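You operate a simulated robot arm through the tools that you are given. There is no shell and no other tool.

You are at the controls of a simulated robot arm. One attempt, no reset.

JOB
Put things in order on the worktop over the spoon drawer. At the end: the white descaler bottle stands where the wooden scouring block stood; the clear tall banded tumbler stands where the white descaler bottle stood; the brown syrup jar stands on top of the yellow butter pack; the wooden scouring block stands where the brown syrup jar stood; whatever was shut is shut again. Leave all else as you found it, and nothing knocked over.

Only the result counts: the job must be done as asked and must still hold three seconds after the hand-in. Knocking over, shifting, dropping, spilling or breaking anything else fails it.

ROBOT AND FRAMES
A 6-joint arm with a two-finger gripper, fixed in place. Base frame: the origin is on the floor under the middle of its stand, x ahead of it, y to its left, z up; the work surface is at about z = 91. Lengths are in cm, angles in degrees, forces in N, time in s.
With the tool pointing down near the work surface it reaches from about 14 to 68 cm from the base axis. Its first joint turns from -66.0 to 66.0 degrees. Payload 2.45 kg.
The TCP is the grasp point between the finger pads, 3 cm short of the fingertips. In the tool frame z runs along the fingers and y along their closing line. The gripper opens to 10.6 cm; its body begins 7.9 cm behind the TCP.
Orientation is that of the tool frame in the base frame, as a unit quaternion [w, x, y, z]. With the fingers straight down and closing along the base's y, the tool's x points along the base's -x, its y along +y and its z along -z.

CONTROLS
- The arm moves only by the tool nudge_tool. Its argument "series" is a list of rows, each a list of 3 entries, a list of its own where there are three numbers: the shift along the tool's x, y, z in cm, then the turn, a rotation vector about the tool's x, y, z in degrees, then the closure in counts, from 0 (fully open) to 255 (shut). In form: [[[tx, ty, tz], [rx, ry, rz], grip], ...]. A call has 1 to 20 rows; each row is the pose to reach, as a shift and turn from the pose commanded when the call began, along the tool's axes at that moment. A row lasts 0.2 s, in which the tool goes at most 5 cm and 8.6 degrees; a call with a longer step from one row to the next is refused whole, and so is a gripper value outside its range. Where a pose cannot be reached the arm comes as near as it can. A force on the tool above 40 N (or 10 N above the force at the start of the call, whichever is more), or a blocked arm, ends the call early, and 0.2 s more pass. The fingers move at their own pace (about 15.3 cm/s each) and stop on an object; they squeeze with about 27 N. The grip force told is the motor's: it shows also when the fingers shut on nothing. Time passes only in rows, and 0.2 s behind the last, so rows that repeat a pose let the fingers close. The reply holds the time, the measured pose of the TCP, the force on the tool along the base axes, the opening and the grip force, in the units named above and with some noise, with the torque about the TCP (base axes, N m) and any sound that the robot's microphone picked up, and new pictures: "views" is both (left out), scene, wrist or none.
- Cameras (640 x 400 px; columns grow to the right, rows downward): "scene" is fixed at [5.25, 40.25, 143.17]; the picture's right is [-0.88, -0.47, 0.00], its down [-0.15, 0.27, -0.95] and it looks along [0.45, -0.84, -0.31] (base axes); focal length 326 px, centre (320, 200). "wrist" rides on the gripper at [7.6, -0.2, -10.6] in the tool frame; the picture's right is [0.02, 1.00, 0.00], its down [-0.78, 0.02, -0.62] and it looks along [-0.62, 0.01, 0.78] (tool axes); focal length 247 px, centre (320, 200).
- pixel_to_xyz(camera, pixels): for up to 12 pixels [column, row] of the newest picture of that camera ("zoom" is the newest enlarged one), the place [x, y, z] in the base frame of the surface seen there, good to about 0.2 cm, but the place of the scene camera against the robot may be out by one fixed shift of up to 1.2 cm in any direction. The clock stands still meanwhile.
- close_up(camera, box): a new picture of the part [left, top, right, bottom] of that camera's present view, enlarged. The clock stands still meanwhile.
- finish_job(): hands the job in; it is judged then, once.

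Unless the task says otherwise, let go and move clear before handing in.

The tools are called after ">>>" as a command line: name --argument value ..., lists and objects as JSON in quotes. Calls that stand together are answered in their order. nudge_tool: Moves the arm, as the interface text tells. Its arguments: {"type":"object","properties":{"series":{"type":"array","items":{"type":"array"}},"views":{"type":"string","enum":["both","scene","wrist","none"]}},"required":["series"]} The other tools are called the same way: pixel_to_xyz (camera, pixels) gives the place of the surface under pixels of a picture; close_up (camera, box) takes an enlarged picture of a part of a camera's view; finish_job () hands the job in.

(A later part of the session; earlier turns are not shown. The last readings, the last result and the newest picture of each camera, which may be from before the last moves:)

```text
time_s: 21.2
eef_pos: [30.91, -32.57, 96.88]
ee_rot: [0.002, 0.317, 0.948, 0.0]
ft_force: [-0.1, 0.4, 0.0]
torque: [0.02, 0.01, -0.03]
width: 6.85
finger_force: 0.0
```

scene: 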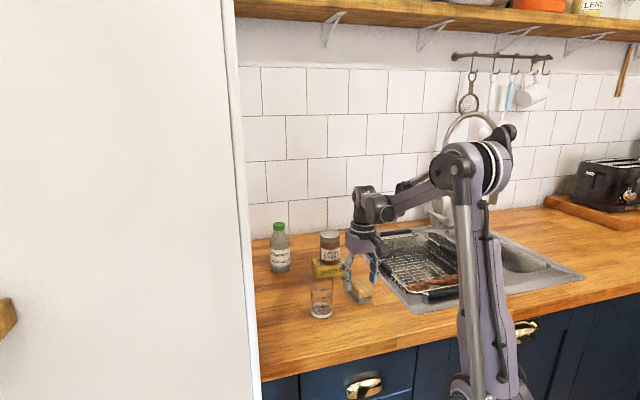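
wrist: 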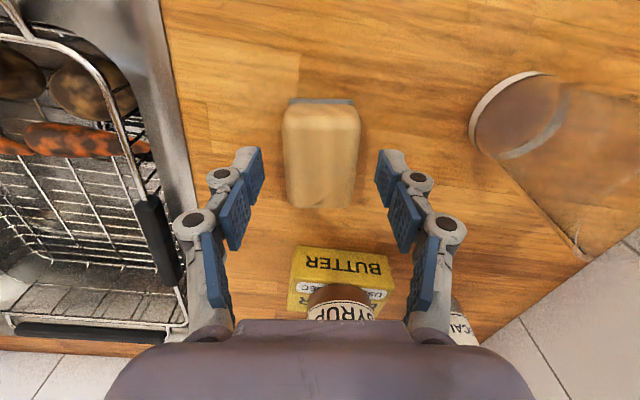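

The hand is over the block with pads on either side, left (255,175) and right (382,175), and the tumbler is clear of the right finger. I'll go down 2 cm and close on it.

>>> nudge_tool --series '[[[0, 0.15, 1], [0, 0, 0], 90], [[0, 0.15, 1.7], [0, 0, 0], 90], [[0, 0.15, 2], [0, 0, 0], 90], [[0, 0.15, 2], [0, 0, 0], 110], [[0, 0.15, 2], [0, 0, 0], 130], [[0, 0.15, 2], [0, 0, 0], 150], [[0, 0.15, 2], [0, 0, 0], 200], [[0, 0.15, 2], [0, 0, 0], 255], [[0, 0.15, 2], [0, 0, 0], 255]]' --views "both"

```text
time_s: 23.2
eef_pos: [31.13, -32.3, 94.77]
ee_rot: [0.001, 0.317, 0.948, 0.0]
ft_force: [0.0, -0.1, 1.5]
torque: [0.02, -0.01, 0.02]
width: 4.31
finger_force: 27.3
```

scene: 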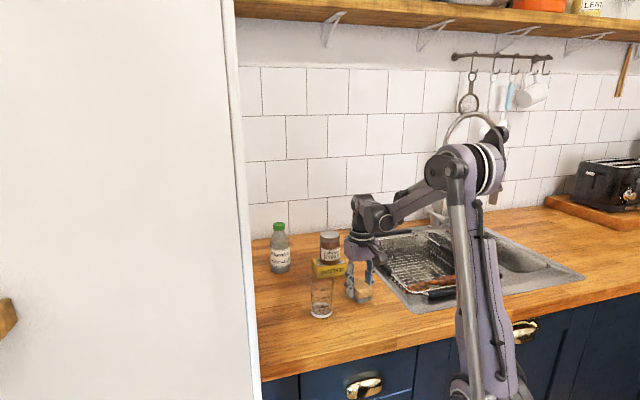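
wrist: 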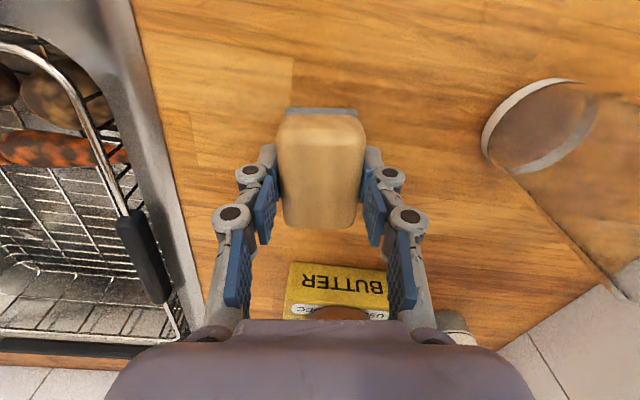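

The block is gripped at 4.31 wide. I'll lift it straight up 14 cm, clear of the tumbler and jar tops.

>>> nudge_tool --series '[[[0, 0, -1], [0, 0, 0], 255], [[0, 0, -4], [0, 0, 0], 255], [[0, 0, -8], [0, 0, 0], 255], [[0, 0, -12], [0, 0, 0], 255], [[0, 0, -14], [0, 0, 0], 255], [[0, 0, -14], [0, 0, 0], 255]]' --views "both"

```text
time_s: 24.6
eef_pos: [31.2, -32.09, 108.94]
ee_rot: [0.001, 0.318, 0.948, 0.0]
ft_force: [0.2, 0.5, -0.2]
torque: [0.04, -0.01, -0.01]
width: 4.27
finger_force: 27.1
```

scene: 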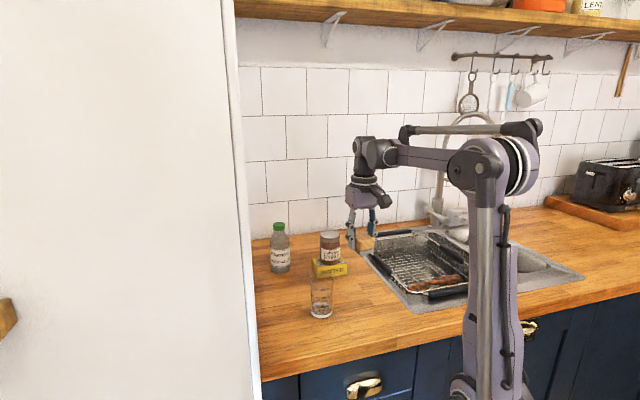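
wrist: 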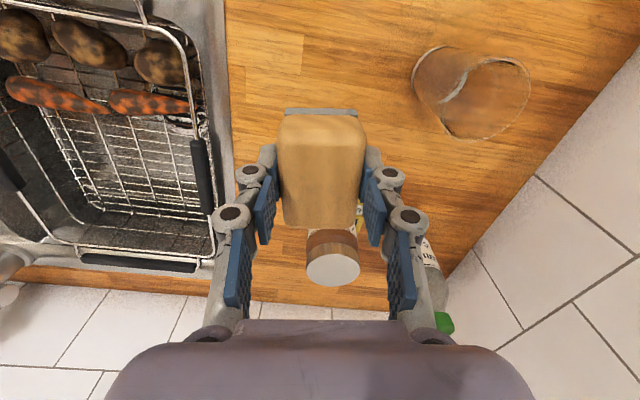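

The block is held firmly and clear of everything. I'll carry it to above the jar's old place at (48.0,−23.95).

>>> nudge_tool --series '[[[-1, 2, 0], [0, 0, 0], 255], [[-2.7, 5.3, 0], [0, 0, 0], 255], [[-4.4, 8.7, 0], [0, 0, 0], 255], [[-6.2, 12.1, 0], [0, 0, 0], 255], [[-7.8, 15.2, 0], [0, 0, 0], 255], [[-8.55, 16.72, 0], [0, 0, 0], 255], [[-8.55, 16.72, 0], [0, 0, 0], 255], [[-8.55, 16.72, 0], [0, 0, 0], 255]]' --views "both"

>>> pixel_to_xyz --camera "wrist" --pixels '[[320, 112], [320, 125], [320, 180], [320, 222], [290, 180], [350, 180], [320, 40], [320, 20]]'

```text
time_s: 26.4
eef_pos: [48.23, -24.02, 108.85]
ee_rot: [0.001, 0.317, 0.948, 0.001]
ft_force: [0.1, 0.2, 0.2]
torque: [0.0, 0.04, 0.02]
width: 4.28
finger_force: 26.8
```

scene: 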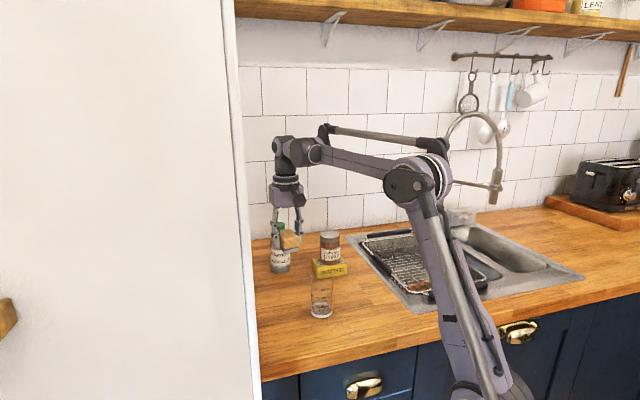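
wrist: 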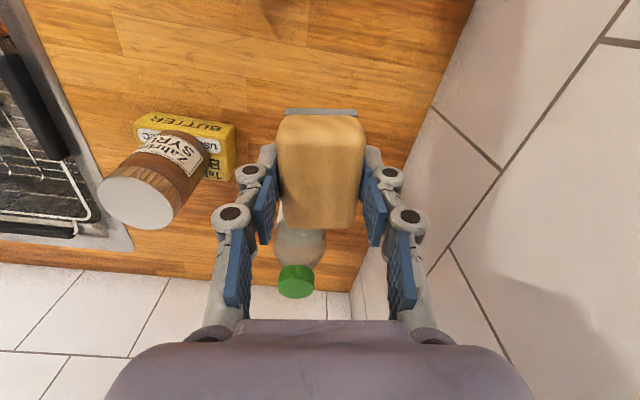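

```text
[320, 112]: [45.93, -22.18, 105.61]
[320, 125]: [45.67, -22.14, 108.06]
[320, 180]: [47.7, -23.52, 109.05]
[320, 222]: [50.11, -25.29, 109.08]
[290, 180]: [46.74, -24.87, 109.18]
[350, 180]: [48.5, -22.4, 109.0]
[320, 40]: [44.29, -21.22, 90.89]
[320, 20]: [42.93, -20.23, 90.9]
```

The block's centre in the hand is about (48.1,−23.9), within a millimetre or two of target, and it needs to go down 14 cm. I'll lower it 13.5 cm first.

>>> nudge_tool --series '[[[0, 0, 3], [0, 0, 0], 255], [[0, 0, 7], [0, 0, 0], 255], [[0, 0, 10.5], [0, 0, 0], 255], [[0, 0, 12.8], [0, 0, 0], 255], [[0, 0, 13.5], [0, 0, 0], 255], [[0, 0, 13.5], [0, 0, 0], 255]]' --views "both"

```text
time_s: 27.8
eef_pos: [48.35, -23.86, 95.33]
ee_rot: [0.001, 0.317, 0.948, 0.001]
ft_force: [-0.5, -0.5, -0.8]
torque: [0.03, -0.01, 0.02]
width: 4.31
finger_force: 27.3
```

scene: 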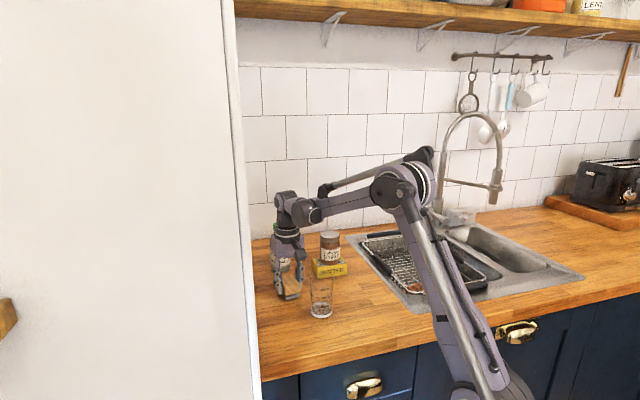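
wrist: 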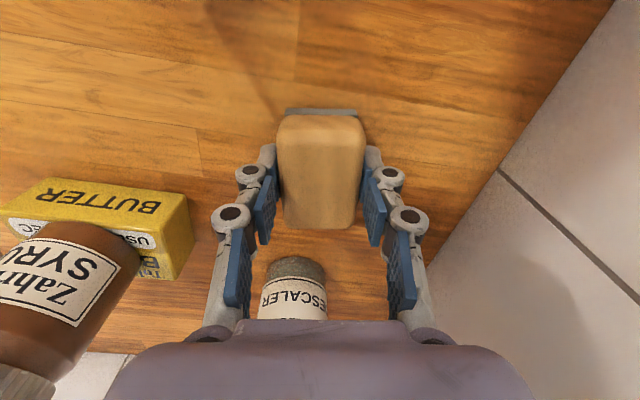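

The block is about 5 mm above the surface with no contact force. I'll nudge it back 2 mm and lower in small steps.

>>> nudge_tool --series '[[[0.13, -0.16, 0.2], [0, 0, 0], 255], [[0.13, -0.16, 0.4], [0, 0, 0], 255], [[0.13, -0.16, 0.4], [0, 0, 0], 255]]' --views "none"

>>> nudge_tool --series '[[[0, 0, 0.1], [0, 0, 0], 255], [[0, 0, 0.1], [0, 0, 0], 255]]' --views "none"

```text
time_s: 28.6
eef_pos: [47.88, -23.92, 94.78]
ee_rot: [0.001, 0.318, 0.948, 0.0]
ft_force: [1.2, -0.7, -0.6]
torque: [0.02, -0.01, -0.02]
width: 4.32
finger_force: 27.4
```

```text
time_s: 29.2
eef_pos: [48.03, -24.1, 94.92]
ee_rot: [0.001, 0.317, 0.948, 0.001]
ft_force: [-0.2, 2.1, 5.3]
torque: [-0.07, 0.01, 0.02]
width: 4.3
finger_force: 26.7
```

Contact is felt at +5 N with the pose at (48.0,−24.0). I'll open the fingers gradually to 6.9 cm.

>>> nudge_tool --series '[[[0, 0, 0], [0, 0, 0], 148], [[0, 0, 0], [0, 0, 0], 140], [[0, 0, 0], [0, 0, 0], 125], [[0, 0, 0], [0, 0, 0], 105], [[0, 0, 0], [0, 0, 0], 90], [[0, 0, 0], [0, 0, 0], 90]]' --views "both"

```text
time_s: 30.6
eef_pos: [47.98, -24.1, 94.72]
ee_rot: [0.001, 0.317, 0.948, 0.001]
ft_force: [0.9, 0.6, 0.6]
torque: [0.01, 0.0, 0.01]
width: 6.85
finger_force: 0.1
```

scene: 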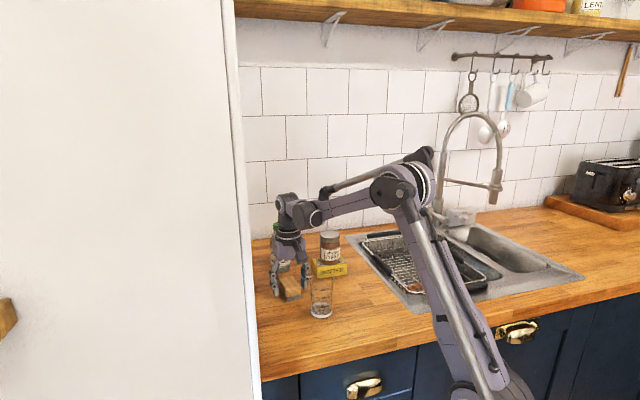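
wrist: 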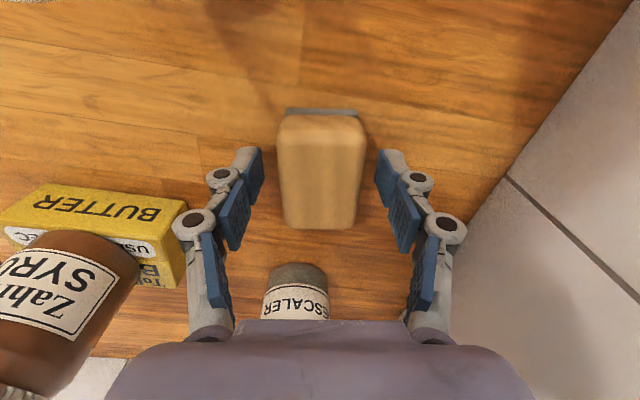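

The block stands free between the pads. I'll rise straight up, then pull back a little to check its place and re-measure the bottle.

>>> nudge_tool --series '[[[0, 0, -2], [0, 0, 0], 90], [[0, 0, -5], [0, 0, 0], 90], [[0, 0, -9], [0, 0, 0], 90], [[0, 0, -13], [0, 0, 0], 90], [[0, 0, -17], [0, 0, 0], 60], [[4, 0, -19], [0, 0, 0], 40], [[8, 0, -20], [0, 0, 0], 20], [[8, 0, -20], [0, 0, 0], 20]]' --views "both"

```text
time_s: 32.4
eef_pos: [41.64, -19.17, 114.54]
ee_rot: [0.001, 0.318, 0.948, 0.001]
ft_force: [0.5, 0.1, -0.1]
torque: [0.02, 0.04, 0.03]
width: 9.78
finger_force: 0.1
```

scene: 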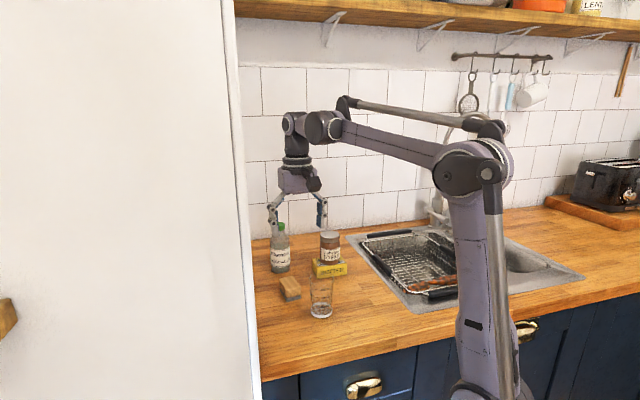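
wrist: 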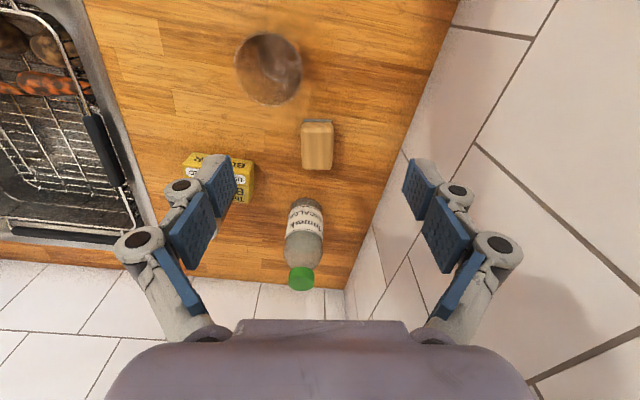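

>>> close_up --camera "wrist" --box '[255, 105, 375, 305]'

>>> pixel_to_xyz --camera "wrist" --pixels '[[318, 122], [318, 168], [302, 145], [333, 145], [301, 278], [289, 277], [313, 277], [302, 268], [302, 288], [286, 240], [321, 240], [304, 220]]'

```text
2.00 times, centred on (315, 205) of wrist
```

zoom: 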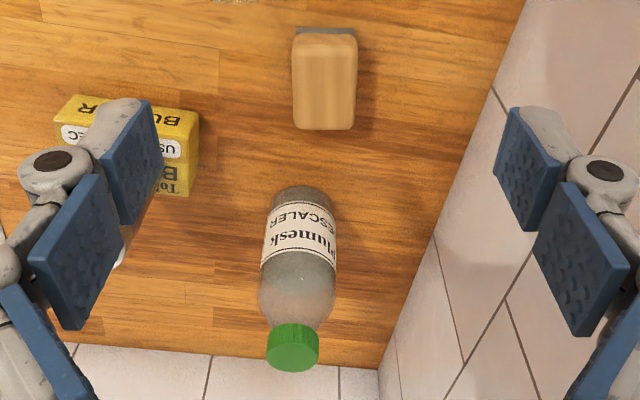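

```text
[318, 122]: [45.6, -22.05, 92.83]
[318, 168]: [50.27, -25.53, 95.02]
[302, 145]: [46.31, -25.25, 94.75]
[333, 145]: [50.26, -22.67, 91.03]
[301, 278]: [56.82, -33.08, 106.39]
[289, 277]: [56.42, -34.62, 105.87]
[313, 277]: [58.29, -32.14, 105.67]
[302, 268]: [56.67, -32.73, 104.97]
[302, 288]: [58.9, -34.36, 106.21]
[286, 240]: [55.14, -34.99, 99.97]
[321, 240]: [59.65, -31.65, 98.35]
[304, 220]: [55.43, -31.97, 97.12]
```

The block sits at (47.97,−23.83), a millimetre off target, and the bottle centre reads (57.75,−33.75). Because of the reach limit I'll tilt the hand 20° so the fingers point outward, then move to a point above and short of the bottle.

>>> nudge_tool --series '[[[0, 0, 0], [0, -7, 0], 0], [[0, 0, 0], [0, -14, 0], 0], [[0, 0, 0], [0, -20, 0], 0], [[-4, -0.5, 0], [0, -20, 0], 0], [[-8, -1, 0.5], [0, -20, 0], 0], [[-12, -1.4, 0.5], [0, -20, 0], 0], [[-12, -1.4, 0.5], [0, -20, 0], 0]]' --views "both"

```text
time_s: 34.0
eef_pos: [50.13, -27.59, 114.17]
ee_rot: [0.165, 0.312, 0.934, -0.055]
ft_force: [0.7, 0.6, -0.3]
torque: [-0.01, 0.02, 0.0]
width: 10.59
finger_force: 0.0
```

scene: 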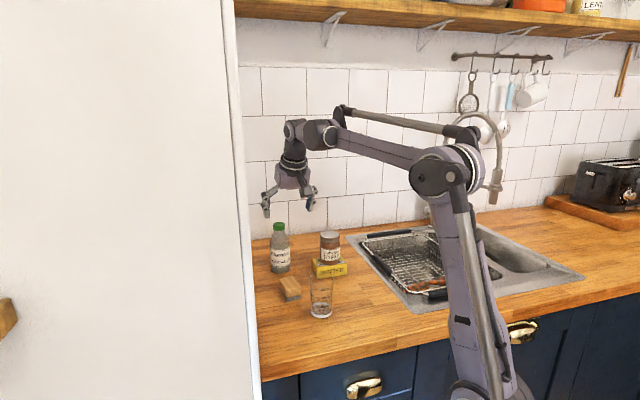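
wrist: 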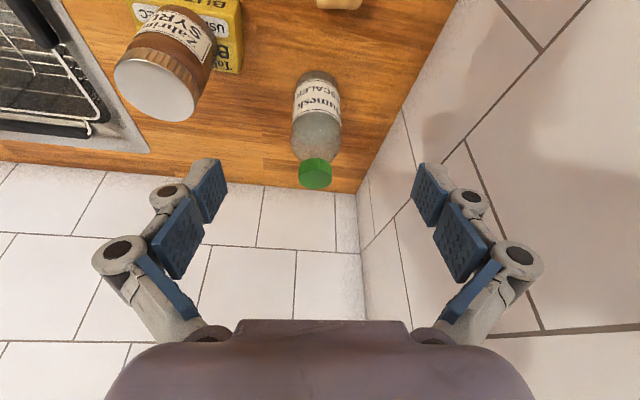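

The tilt worked, and the bottle now sits between the fingers in the wrist view with its cap at (316,173). I'll re-measure it from this angle.

>>> close_up --camera "wrist" --box '[270, 60, 366, 200]'

>>> pixel_to_xyz --camera "wrist" --pixels '[[316, 174], [301, 174], [330, 174], [315, 163], [316, 185], [294, 120], [339, 120], [317, 120], [295, 100], [339, 100], [317, 85], [317, 140]]'

```text
2.86 times, centred on (318, 130) of wrist
```

zoom: 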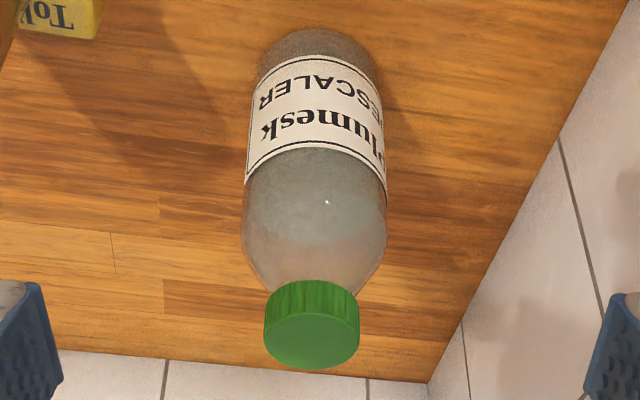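

```text
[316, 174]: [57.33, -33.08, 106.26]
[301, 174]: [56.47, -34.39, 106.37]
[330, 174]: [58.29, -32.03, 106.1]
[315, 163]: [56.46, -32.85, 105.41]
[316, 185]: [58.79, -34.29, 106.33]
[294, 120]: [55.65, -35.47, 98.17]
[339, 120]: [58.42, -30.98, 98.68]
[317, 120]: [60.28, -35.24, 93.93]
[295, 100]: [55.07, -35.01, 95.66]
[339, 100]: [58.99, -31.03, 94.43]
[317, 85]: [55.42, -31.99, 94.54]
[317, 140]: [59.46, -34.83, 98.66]
```

The cap centre averages (57.78,−33.73). I'll move along the tilted finger line to bring the open fingers down either side of the bottle, stopping partway to check.

>>> nudge_tool --series '[[[-2, -0.15, 2.4], [0, 0, 0], 0], [[-4.15, -0.32, 4.9], [0, 0, 0], 0], [[-4.15, -0.32, 8], [0, 0, 0], 0], [[-4.15, -0.32, 11], [0, 0, 0], 0], [[-4.15, -0.32, 13], [0, 0, 0], 0], [[-4.15, -0.32, 13], [0, 0, 0], 0]]' --views "both"

```text
time_s: 35.4
eef_pos: [56.73, -33.03, 103.25]
ee_rot: [0.166, 0.312, 0.934, -0.053]
ft_force: [-0.3, 0.2, -0.2]
torque: [0.01, -0.02, -0.01]
width: 10.61
finger_force: 0.1
```

scene: 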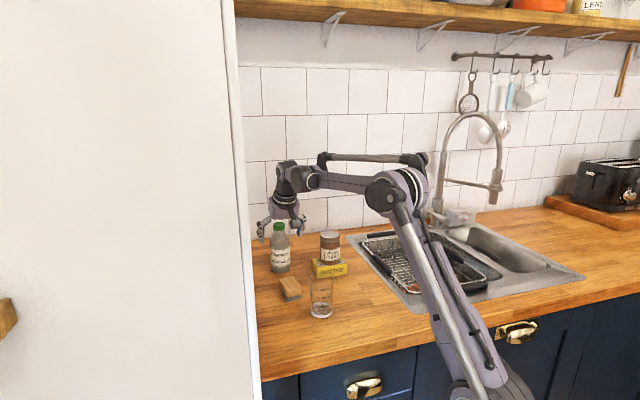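
wrist: 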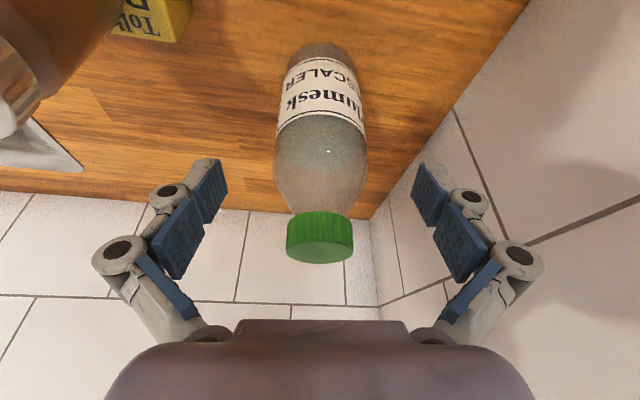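

The cap is centred between the fingers at (320,237). I'll go the last 3.9 cm along the fingers and then close.

>>> nudge_tool --series '[[[0.1, 0.05, 1.5], [0, 0, 0], 0], [[0.1, 0.05, 3], [0, 0, 0], 0], [[0.1, 0.05, 3.9], [0, 0, 0], 0], [[0.1, 0.05, 3.9], [0, 0, 0], 0]]' --views "both"

```text
time_s: 36.4
eef_pos: [57.78, -33.41, 99.59]
ee_rot: [0.165, 0.313, 0.934, -0.055]
ft_force: [-0.5, 0.1, 0.1]
torque: [0.02, -0.01, -0.02]
width: 10.57
finger_force: 0.1
```

scene: 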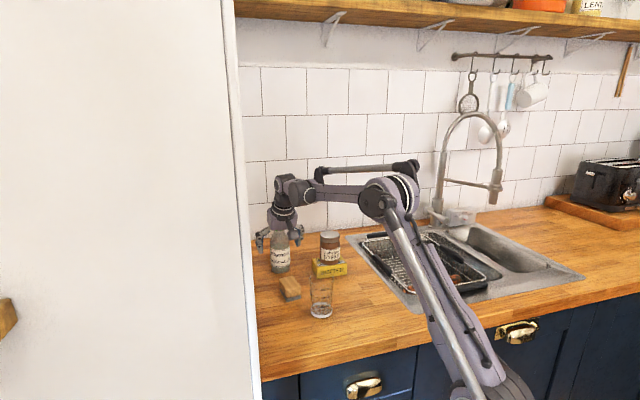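
wrist: 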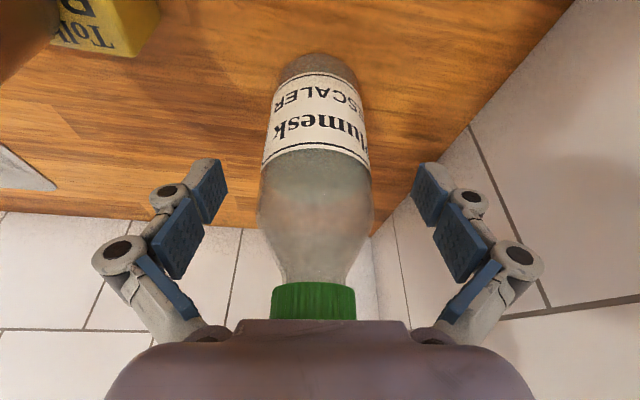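

The bottle is centred near column 315 and the pads near 320, so I'll shift 2 mm and check how deep the bottle sits between the pads.

>>> pixel_to_xyz --camera "wrist" --pixels '[[316, 188], [316, 140], [316, 110], [316, 230], [265, 180], [368, 180], [316, 295], [240, 190], [405, 190]]'

```text
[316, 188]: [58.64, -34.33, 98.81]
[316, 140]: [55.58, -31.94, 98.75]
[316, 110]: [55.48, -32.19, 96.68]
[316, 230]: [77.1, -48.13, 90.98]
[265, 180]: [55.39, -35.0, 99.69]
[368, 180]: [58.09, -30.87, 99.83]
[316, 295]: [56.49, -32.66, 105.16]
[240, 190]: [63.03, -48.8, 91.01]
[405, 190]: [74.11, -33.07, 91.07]
```

The bottle front is at R≈63.65 along the finger direction, so its axis is at about 66.45, which matches the TCP. Closing the fingers now.

>>> nudge_tool --series '[[[0, -0.15, 0], [0, 0, 0], 40], [[0, -0.15, 0], [0, 0, 0], 80], [[0, -0.15, 0], [0, 0, 0], 105], [[0, -0.15, 0], [0, 0, 0], 125], [[0, -0.15, 0], [0, 0, 0], 170], [[0, -0.15, 0], [0, 0, 0], 255], [[0, -0.15, 0], [0, 0, 0], 255], [[0, -0.15, 0], [0, 0, 0], 255]]' --views "both"

```text
time_s: 38.2
eef_pos: [57.75, -33.63, 99.62]
ee_rot: [0.166, 0.312, 0.934, -0.055]
ft_force: [-1.1, -1.4, 1.9]
torque: [-0.05, -0.01, -0.05]
width: 5.74
finger_force: 27.0
```

scene: 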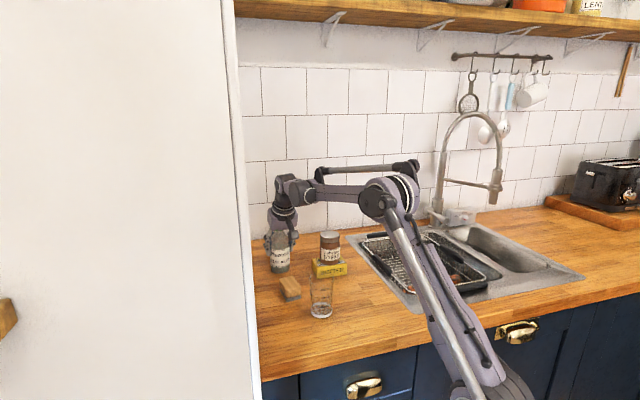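
wrist: 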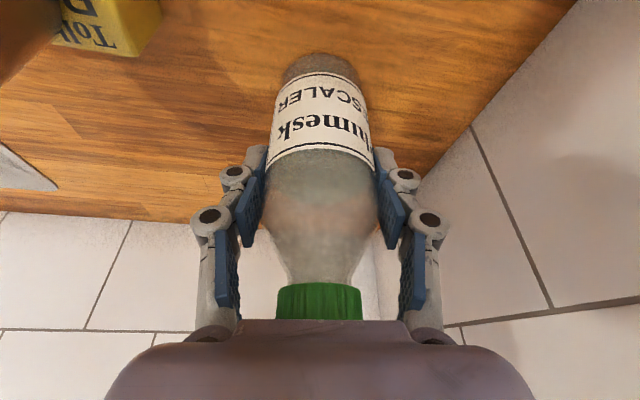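

The bottle is gripped at 5.74 wide, standing with the TCP at z=99.62. I'll lift it straight up along base z in small steps.

>>> nudge_tool --series '[[[-0.17, 0, -0.47], [0, 0, 0], 255], [[-0.68, 0, -1.88], [0, 0, 0], 255], [[-1.54, 0, -4.23], [0, 0, 0], 255], [[-2.39, 0, -6.58], [0, 0, 0], 255], [[-3.25, 0, -8.93], [0, 0, 0], 255], [[-3.25, 0, -8.93], [0, 0, 0], 255]]' --views "both"

```text
time_s: 39.6
eef_pos: [57.77, -33.64, 109.44]
ee_rot: [0.166, 0.312, 0.934, -0.055]
ft_force: [0.3, 0.5, -1.7]
torque: [0.03, 0.01, 0.0]
width: 5.73
finger_force: 27.0
```

scene: 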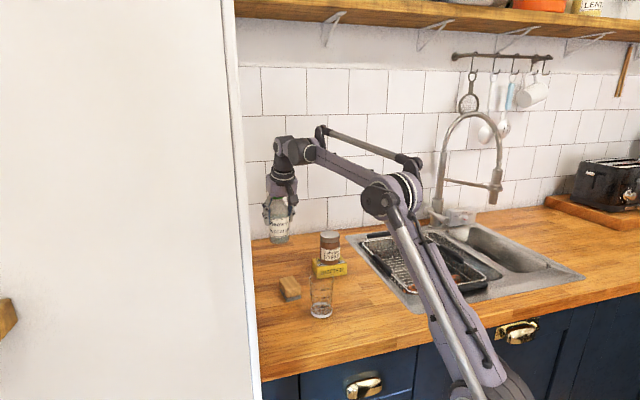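
wrist: 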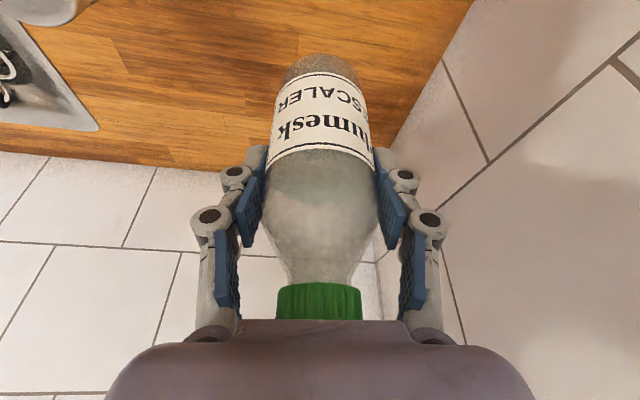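

The bottle is held with about 2 N of weight and its bottom is near z=100.8. I'll carry it on a curve that keeps clear of the jar on the butter, to above the block's old place at (31.03,−32.37).

>>> nudge_tool --series '[[[1.2, -0.4, -0.9], [0, 0, 0], 255], [[3.6, -1.3, -1.9], [0, 0, 0], 255], [[6.2, -2.3, -3.1], [0, 0, 0], 255], [[8.8, -3.3, -4.4], [0, 0, 0], 255], [[11.43, -4.35, -5.75], [0, 0, 0], 255], [[13.65, -7.02, -6.56], [0, 0, 0], 255], [[15.87, -9.69, -7.37], [0, 0, 0], 255], [[18.09, -12.36, -8.18], [0, 0, 0], 255], [[19.5, -14.1, -8.7], [0, 0, 0], 255], [[20.31, -15.03, -8.99], [0, 0, 0], 255], [[20.31, -15.03, -8.99], [0, 0, 0], 255], [[20.31, -15.03, -8.99], [0, 0, 0], 255]]' --views "both"

```text
time_s: 42.2
eef_pos: [31.04, -32.31, 110.57]
ee_rot: [0.166, 0.312, 0.934, -0.054]
ft_force: [0.1, -0.7, -0.6]
torque: [0.0, 0.0, 0.02]
width: 5.76
finger_force: 27.6
```

scene: 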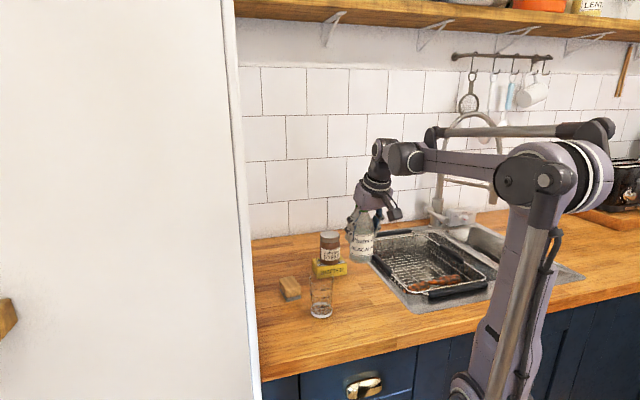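
wrist: 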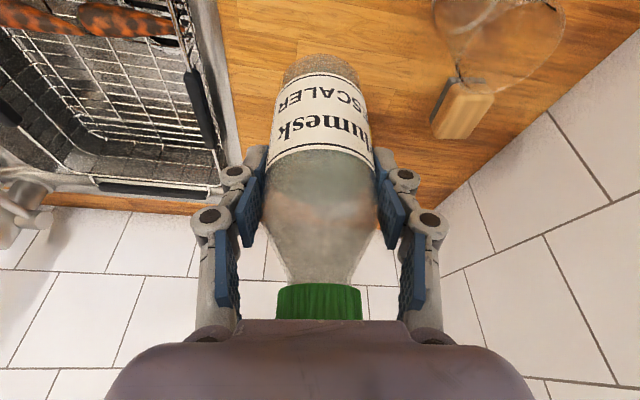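

I'm above the target at (31.04,−32.31,110.57), with the bottle to come down 10.9 cm. I'll lower it 10.5 cm vertically, then feel for contact.

>>> nudge_tool --series '[[[1.03, 0, 2.82], [0, 0, 0], 255], [[2.05, 0, 5.64], [0, 0, 0], 255], [[2.91, 0, 7.99], [0, 0, 0], 255], [[3.42, 0, 9.4], [0, 0, 0], 255], [[3.59, 0, 9.87], [0, 0, 0], 255], [[3.59, 0, 9.87], [0, 0, 0], 255]]' --views "both"

```text
time_s: 43.6
eef_pos: [30.76, -32.21, 100.1]
ee_rot: [0.165, 0.312, 0.934, -0.055]
ft_force: [0.5, 1.1, -2.4]
torque: [0.04, 0.01, 0.03]
width: 5.75
finger_force: 27.1
```

scene: 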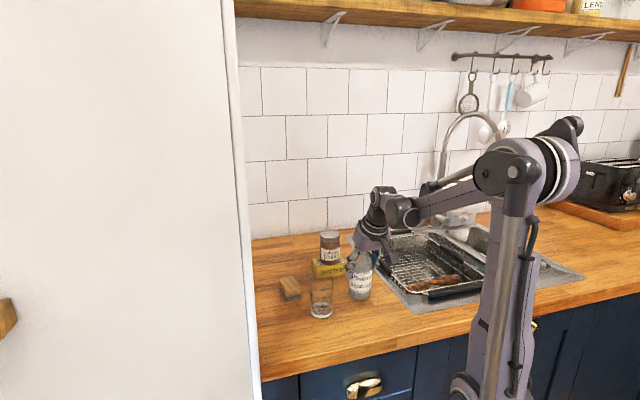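
wrist: 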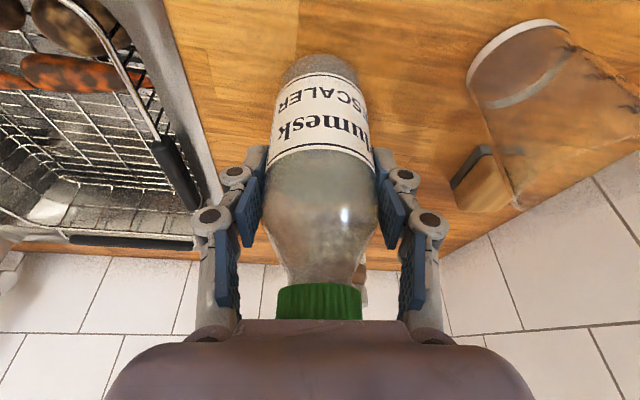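

The bottle is about 5 mm above the surface at (30.8,−32.2). I'll correct 2 mm outward and lower in small steps while watching the force.

>>> nudge_tool --series '[[[-0.13, 0, 0.2], [0, 0, 0], 255], [[-0.1, 0, 0.35], [0, 0, 0], 255], [[-0.1, 0, 0.35], [0, 0, 0], 255]]' --views "none"

>>> nudge_tool --series '[[[0.03, 0, 0.1], [0, 0, 0], 255], [[0.03, 0, 0.1], [0, 0, 0], 255]]' --views "none"

```text
time_s: 44.4
eef_pos: [31.01, -32.46, 99.95]
ee_rot: [0.165, 0.313, 0.934, -0.055]
ft_force: [0.7, -0.8, -2.6]
torque: [0.03, 0.02, 0.02]
width: 5.72
finger_force: 26.3
```

```text
time_s: 45.0
eef_pos: [30.97, -32.57, 99.84]
ee_rot: [0.165, 0.312, 0.934, -0.055]
ft_force: [0.0, 0.6, -2.5]
torque: [0.02, 0.05, 0.02]
width: 5.76
finger_force: 26.5
```

The force still shows only the bottle's weight (−2.5 N) and z reads 99.84. Continuing down about 1 mm at a time.

>>> nudge_tool --series '[[[0.03, 0, 0.1], [0, 0, 0], 255], [[0.03, 0, 0.1], [0, 0, 0], 255]]' --views "none"

>>> nudge_tool --series '[[[0.03, 0, 0.1], [0, 0, 0], 255], [[0.03, 0, 0.1], [0, 0, 0], 255]]' --views "none"

```text
time_s: 45.6
eef_pos: [31.12, -32.51, 99.6]
ee_rot: [0.166, 0.312, 0.934, -0.055]
ft_force: [-0.1, 0.3, -1.7]
torque: [0.0, 0.01, 0.01]
width: 5.76
finger_force: 26.2
```

```text
time_s: 46.2
eef_pos: [31.13, -32.56, 99.59]
ee_rot: [0.164, 0.313, 0.934, -0.054]
ft_force: [-0.8, 0.0, -2.8]
torque: [0.03, -0.01, 0.04]
width: 5.75
finger_force: 27.1
```

>>> nudge_tool --series '[[[0.03, 0, 0.1], [0, 0, 0], 255], [[0.03, 0, 0.1], [0, 0, 0], 255]]' --views "none"

>>> nudge_tool --series '[[[0.03, 0, 0.1], [0, 0, 0], 255], [[0.03, 0, 0.1], [0, 0, 0], 255]]' --views "both"

```text
time_s: 46.8
eef_pos: [31.28, -32.62, 99.5]
ee_rot: [0.166, 0.312, 0.934, -0.054]
ft_force: [-4.6, 2.6, 16.7]
torque: [0.08, 0.12, 0.0]
width: 5.77
finger_force: 26.8
```

```text
time_s: 47.4
eef_pos: [31.15, -32.56, 99.39]
ee_rot: [0.166, 0.312, 0.934, -0.055]
ft_force: [-4.1, -3.9, 18.0]
torque: [-0.19, 0.0, -0.04]
width: 5.78
finger_force: 27.2
```

scene: 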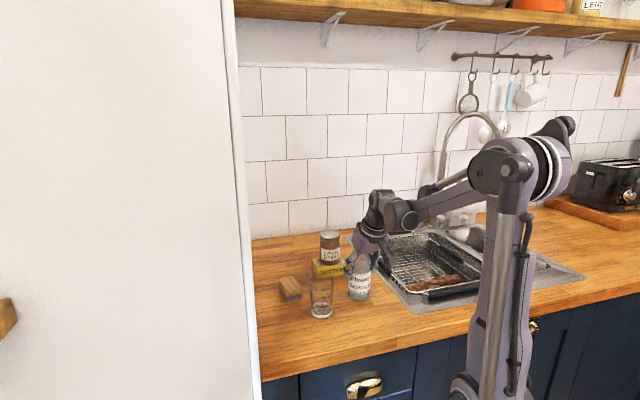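
wrist: 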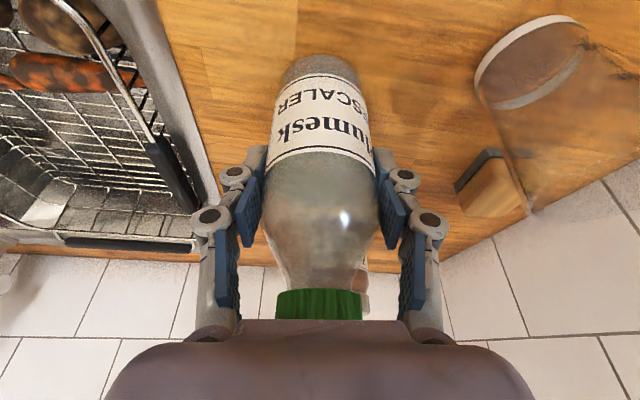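

Contact is confirmed at +18 N with the bottle at about (31.15,−32.5). I'll back off 1 mm to unload and open the fingers slowly to 8.9 cm.

>>> nudge_tool --series '[[[-0.04, 0, -0.11], [0, 0, 0], 255], [[-0.04, 0, -0.11], [0, 0, 0], 255], [[-0.04, 0, -0.11], [0, 0, 0], 113], [[-0.04, 0, -0.11], [0, 0, 0], 106], [[-0.04, 0, -0.11], [0, 0, 0], 96], [[-0.04, 0, -0.11], [0, 0, 0], 80], [[-0.04, 0, -0.11], [0, 0, 0], 60], [[-0.04, 0, -0.11], [0, 0, 0], 40], [[-0.04, 0, -0.11], [0, 0, 0], 40]]' --views "both"

```text
time_s: 49.4
eef_pos: [31.04, -32.55, 99.51]
ee_rot: [0.166, 0.312, 0.934, -0.055]
ft_force: [0.4, -1.1, -0.2]
torque: [-0.02, 0.03, 0.01]
width: 8.93
finger_force: 0.1
```

scene: 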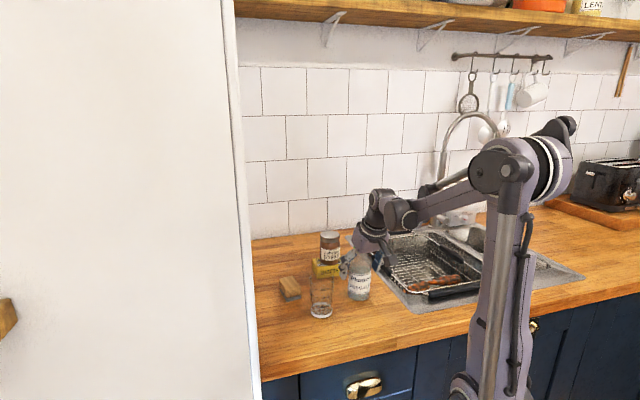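
wrist: 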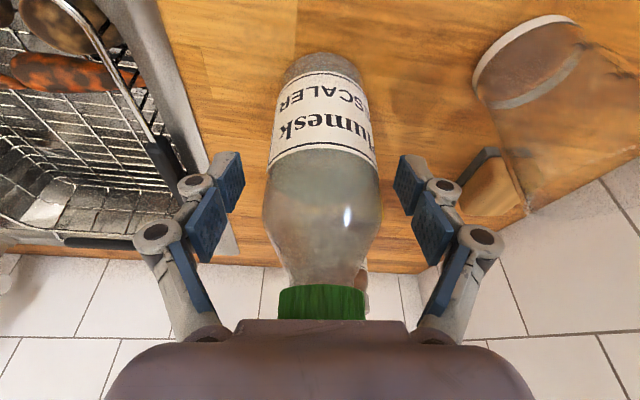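

The bottle stands free with pads clear on both sides. I'll back away along the finger line, then look.

>>> nudge_tool --series '[[[0, 0, -1.5], [0, 0, 0], 40], [[0, 0, -4.5], [0, 0, 0], 40], [[0, 0, -8], [0, 0, 0], 40], [[0, 0, -11.5], [0, 0, 0], 40], [[0, 0, -15], [0, 0, 0], 40], [[0, 0, -16], [0, 0, 0], 40], [[0, 0, -16], [0, 0, 0], 40]]' --views "both"

```text
time_s: 51.0
eef_pos: [26.73, -29.31, 114.56]
ee_rot: [0.166, 0.313, 0.934, -0.054]
ft_force: [0.3, -0.2, -0.1]
torque: [-0.03, 0.01, -0.01]
width: 8.93
finger_force: 0.1
```

scene: 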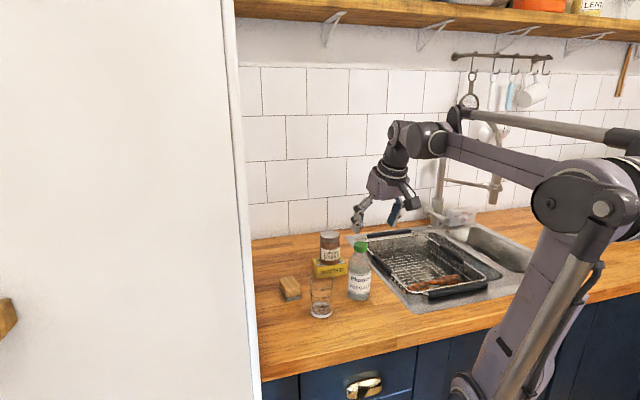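
wrist: 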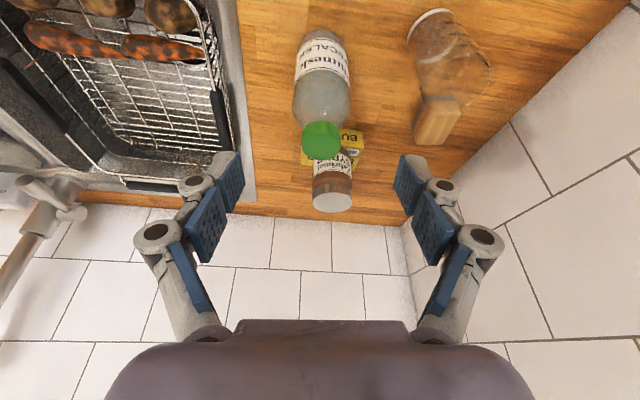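

The bottle stands upright on its new spot in both views. I'll check its position and take a closer look at the tumbler.

>>> close_up --camera "wrist" --box '[280, 20, 500, 170]'

>>> pixel_to_xyz --camera "wrist" --pixels '[[321, 140], [321, 148], [321, 132], [305, 140], [338, 140], [294, 85], [350, 85], [322, 68], [432, 12], [448, 10], [415, 40], [462, 40]]'

```text
2.67 times, centred on (390, 95) of wrist
```

zoom: 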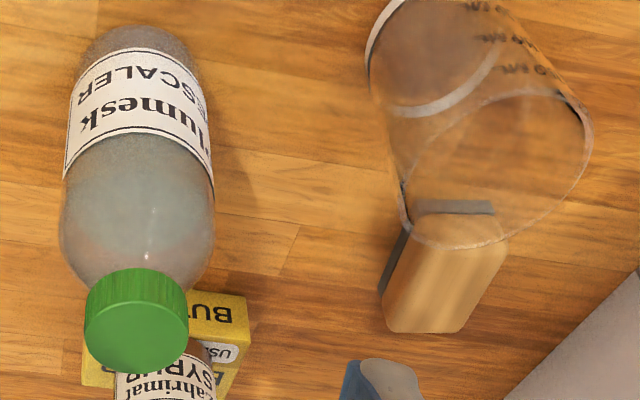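

```text
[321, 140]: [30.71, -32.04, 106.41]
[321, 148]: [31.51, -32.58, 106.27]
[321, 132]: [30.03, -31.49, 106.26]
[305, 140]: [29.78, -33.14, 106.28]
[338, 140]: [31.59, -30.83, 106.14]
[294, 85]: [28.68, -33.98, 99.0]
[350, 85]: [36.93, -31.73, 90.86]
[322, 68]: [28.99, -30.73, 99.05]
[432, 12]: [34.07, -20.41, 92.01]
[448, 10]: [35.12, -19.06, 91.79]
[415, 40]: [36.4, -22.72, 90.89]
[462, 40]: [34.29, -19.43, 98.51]
```

The bottle stands at about (31.25,−32.4), 2 mm off target. Next is the tumbler: I'll move sideways to face it, keeping the 20° tilt that the far spot needs.

>>> nudge_tool --series '[[[1.0, 3, -0.4], [0, 0, 0], 40], [[2.4, 6.5, -0.9], [0, 0, 0], 40], [[3.8, 10, -1.4], [0, 0, 0], 20], [[4.7, 12.4, -1.7], [0, 0, 0], 20], [[4.7, 12.4, -1.7], [0, 0, 0], 20], [[4.7, 12.4, -1.7], [0, 0, 0], 20]]' --views "both"

>>> close_up --camera "wrist" --box '[260, 50, 380, 200]'

```text
time_s: 52.4
eef_pos: [30.32, -16.45, 114.18]
ee_rot: [0.166, 0.313, 0.934, -0.055]
ft_force: [1.0, 0.3, 0.1]
torque: [0.02, 0.0, -0.01]
width: 9.77
finger_force: 0.0
```

scene: 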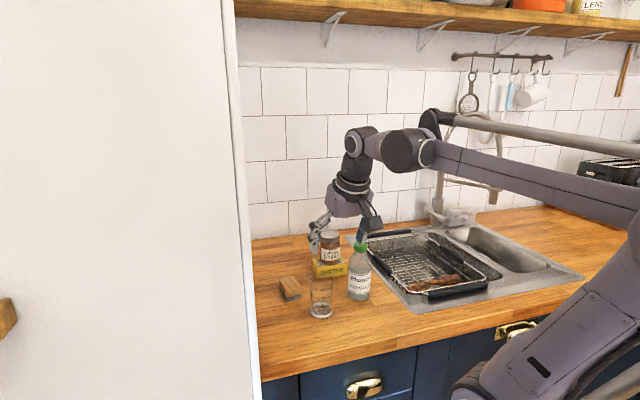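
wrist: 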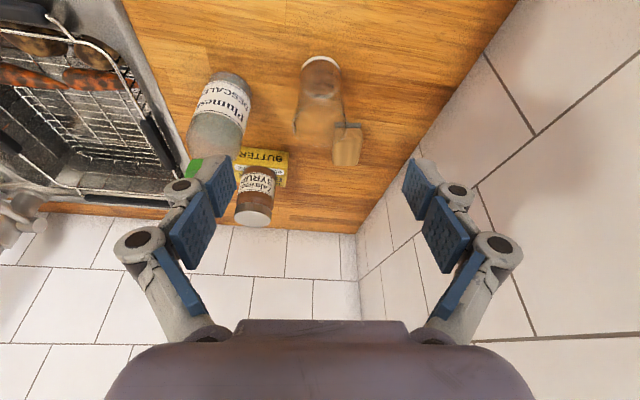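

```text
2.67 times, centred on (320, 125) of wrist
```

zoom: 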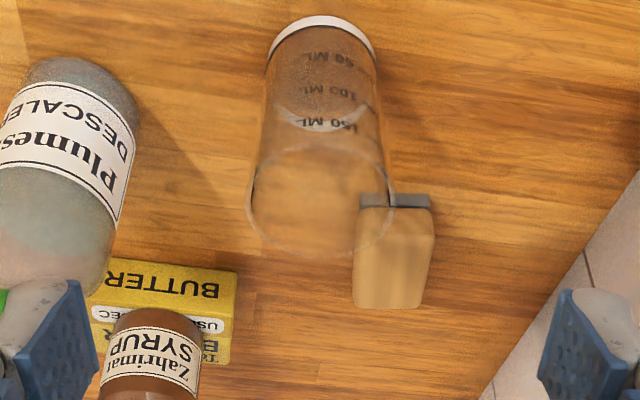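

The tumbler is lined up, with its base ring at (320,22) and rim around (320,200) in the zoom. I'll measure the white base band, which reads well.

>>> pixel_to_xyz --camera "zoom" --pixels '[[322, 19], [285, 32], [360, 34], [270, 55], [376, 55], [320, 127], [295, 120], [350, 125], [250, 195], [391, 195], [318, 150], [318, 257]]'

```text
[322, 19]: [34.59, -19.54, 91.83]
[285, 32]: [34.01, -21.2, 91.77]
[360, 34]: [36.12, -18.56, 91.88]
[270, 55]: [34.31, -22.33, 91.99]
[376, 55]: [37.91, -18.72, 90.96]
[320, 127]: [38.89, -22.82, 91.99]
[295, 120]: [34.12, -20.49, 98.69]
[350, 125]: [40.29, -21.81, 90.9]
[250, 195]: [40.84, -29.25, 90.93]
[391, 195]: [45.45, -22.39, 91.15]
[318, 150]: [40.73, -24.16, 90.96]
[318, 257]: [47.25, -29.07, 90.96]
```

The tumbler centre is (36.7,−21.2). I'll approach along the finger line and stop with the tips at rim height to check alignment.

>>> nudge_tool --series '[[[-0.7, 0.05, 4], [0, 0, 0], 45], [[-1.44, 0.07, 8], [0, 0, 0], 45], [[-1.44, 0.07, 11.5], [0, 0, 0], 45], [[-1.44, 0.07, 11.5], [0, 0, 0], 45], [[-1.44, 0.07, 11.5], [0, 0, 0], 45]]' --views "both"

>>> close_up --camera "wrist" --box '[180, 50, 460, 225]'

```text
time_s: 53.6
eef_pos: [34.48, -19.46, 104.06]
ee_rot: [0.166, 0.313, 0.934, -0.055]
ft_force: [-0.3, -0.5, -0.2]
torque: [0.01, 0.01, 0.01]
width: 8.73
finger_force: 0.0
```

scene: 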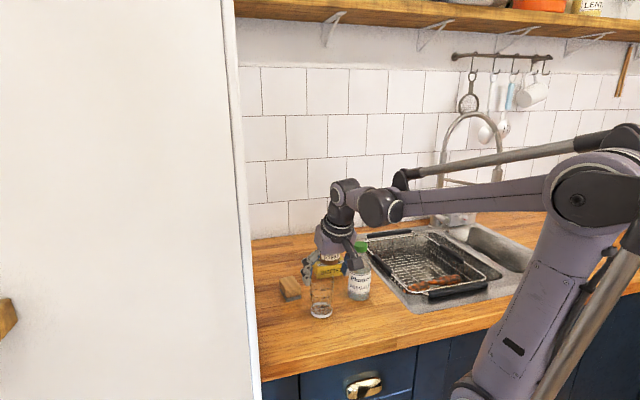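
wrist: 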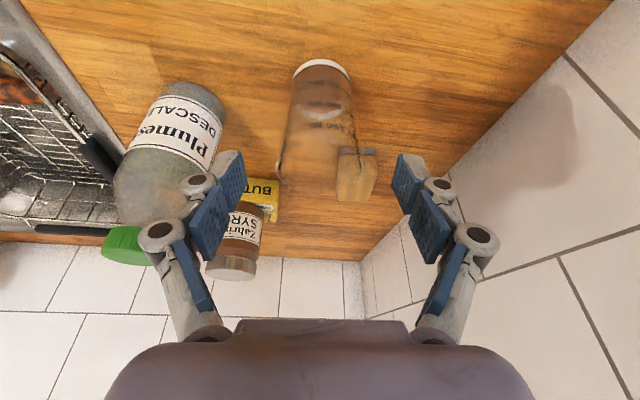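

```text
2.29 times, centred on (320, 138) of wrist
```

zoom: 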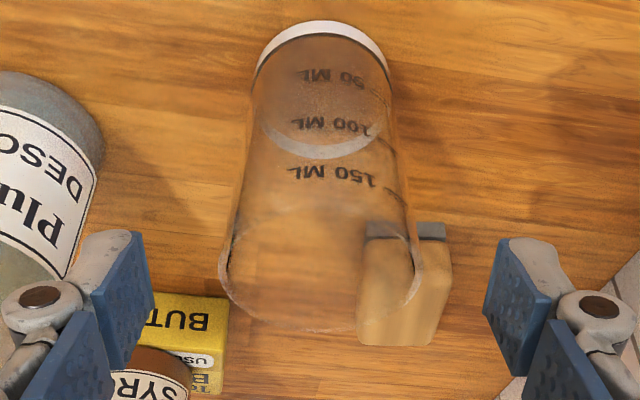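

The rim is centred between the pads (zoom columns 220–423, pads at 152 and 483), with about 2 cm from the left finger to the bottle. I'll go the last 8 cm along the fingers.

>>> nudge_tool --series '[[[-0.1, 0.02, 2], [0, 0, 0], 45], [[-0.1, 0.02, 4], [0, 0, 0], 45], [[-0.1, 0.02, 6], [0, 0, 0], 45], [[-0.1, 0.02, 7.5], [0, 0, 0], 45], [[-0.1, 0.02, 8], [0, 0, 0], 45], [[-0.1, 0.02, 8], [0, 0, 0], 45]]' --views "both"

>>> close_up --camera "scene" --box '[260, 215, 410, 330]'

```text
time_s: 55.0
eef_pos: [36.96, -21.19, 96.81]
ee_rot: [0.166, 0.313, 0.934, -0.054]
ft_force: [0.0, 0.2, -0.8]
torque: [-0.05, 0.0, 0.02]
width: 8.74
finger_force: 0.1
```

scene: 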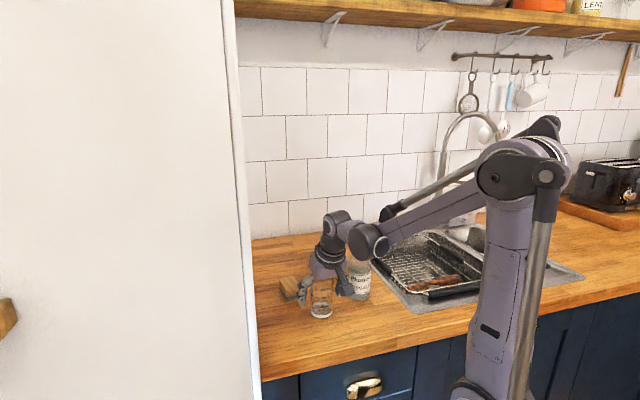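
wrist: 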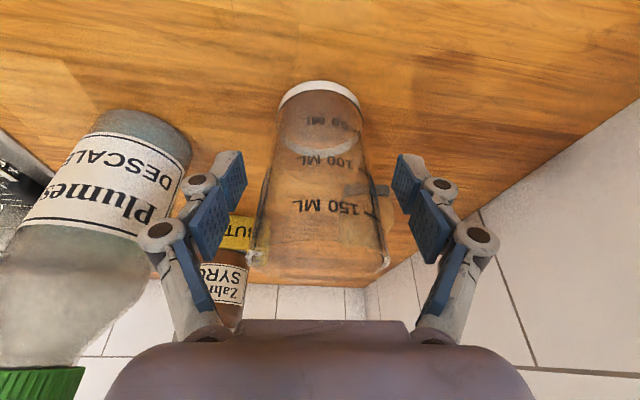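

```text
3.48 times, centred on (335, 272) of scene
```

zoom: 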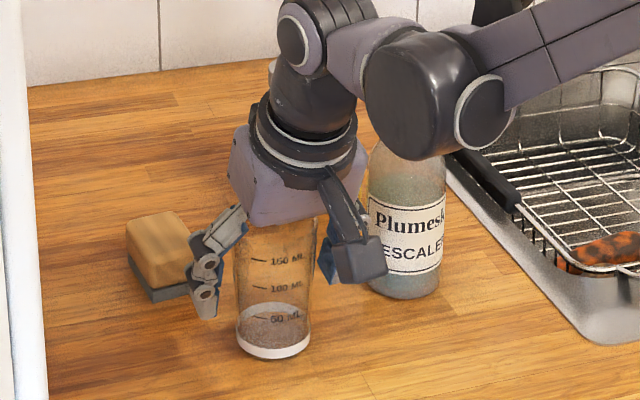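

The tumbler stands squarely between the pads and nothing is touching. Closing gently on it.

>>> nudge_tool --series '[[[0.1, 0, 0], [0, 0, 0], 70], [[0.1, 0, 0], [0, 0, 0], 95], [[0.1, 0, 0], [0, 0, 0], 110], [[0.1, 0, 0], [0, 0, 0], 120], [[0.1, 0, 0], [0, 0, 0], 135], [[0.1, 0, 0], [0, 0, 0], 180], [[0.1, 0, 0], [0, 0, 0], 255], [[0.1, 0, 0], [0, 0, 0], 255]]' --views "both"

>>> close_up --camera "scene" --box '[260, 215, 410, 330]'

```text
time_s: 56.8
eef_pos: [36.85, -21.2, 96.63]
ee_rot: [0.166, 0.312, 0.934, -0.055]
ft_force: [0.7, 1.0, 3.1]
torque: [0.17, -0.06, 0.04]
width: 5.37
finger_force: 27.0
```

scene: 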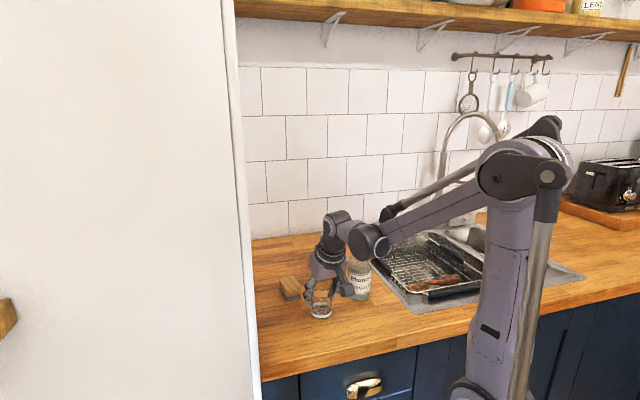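
wrist: 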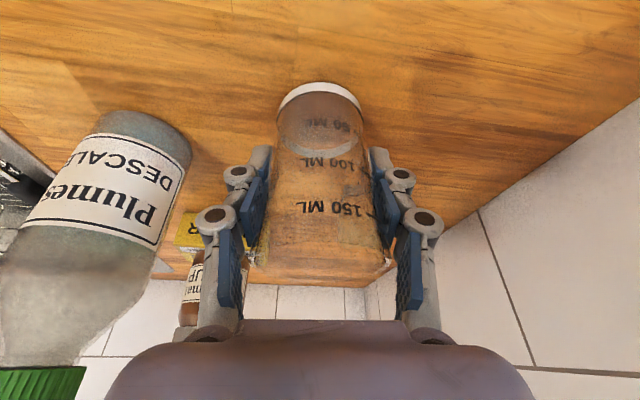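

```text
3.48 times, centred on (335, 272) of scene
```

zoom: 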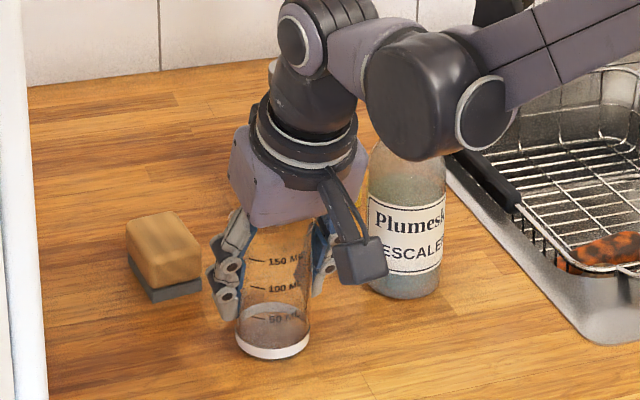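

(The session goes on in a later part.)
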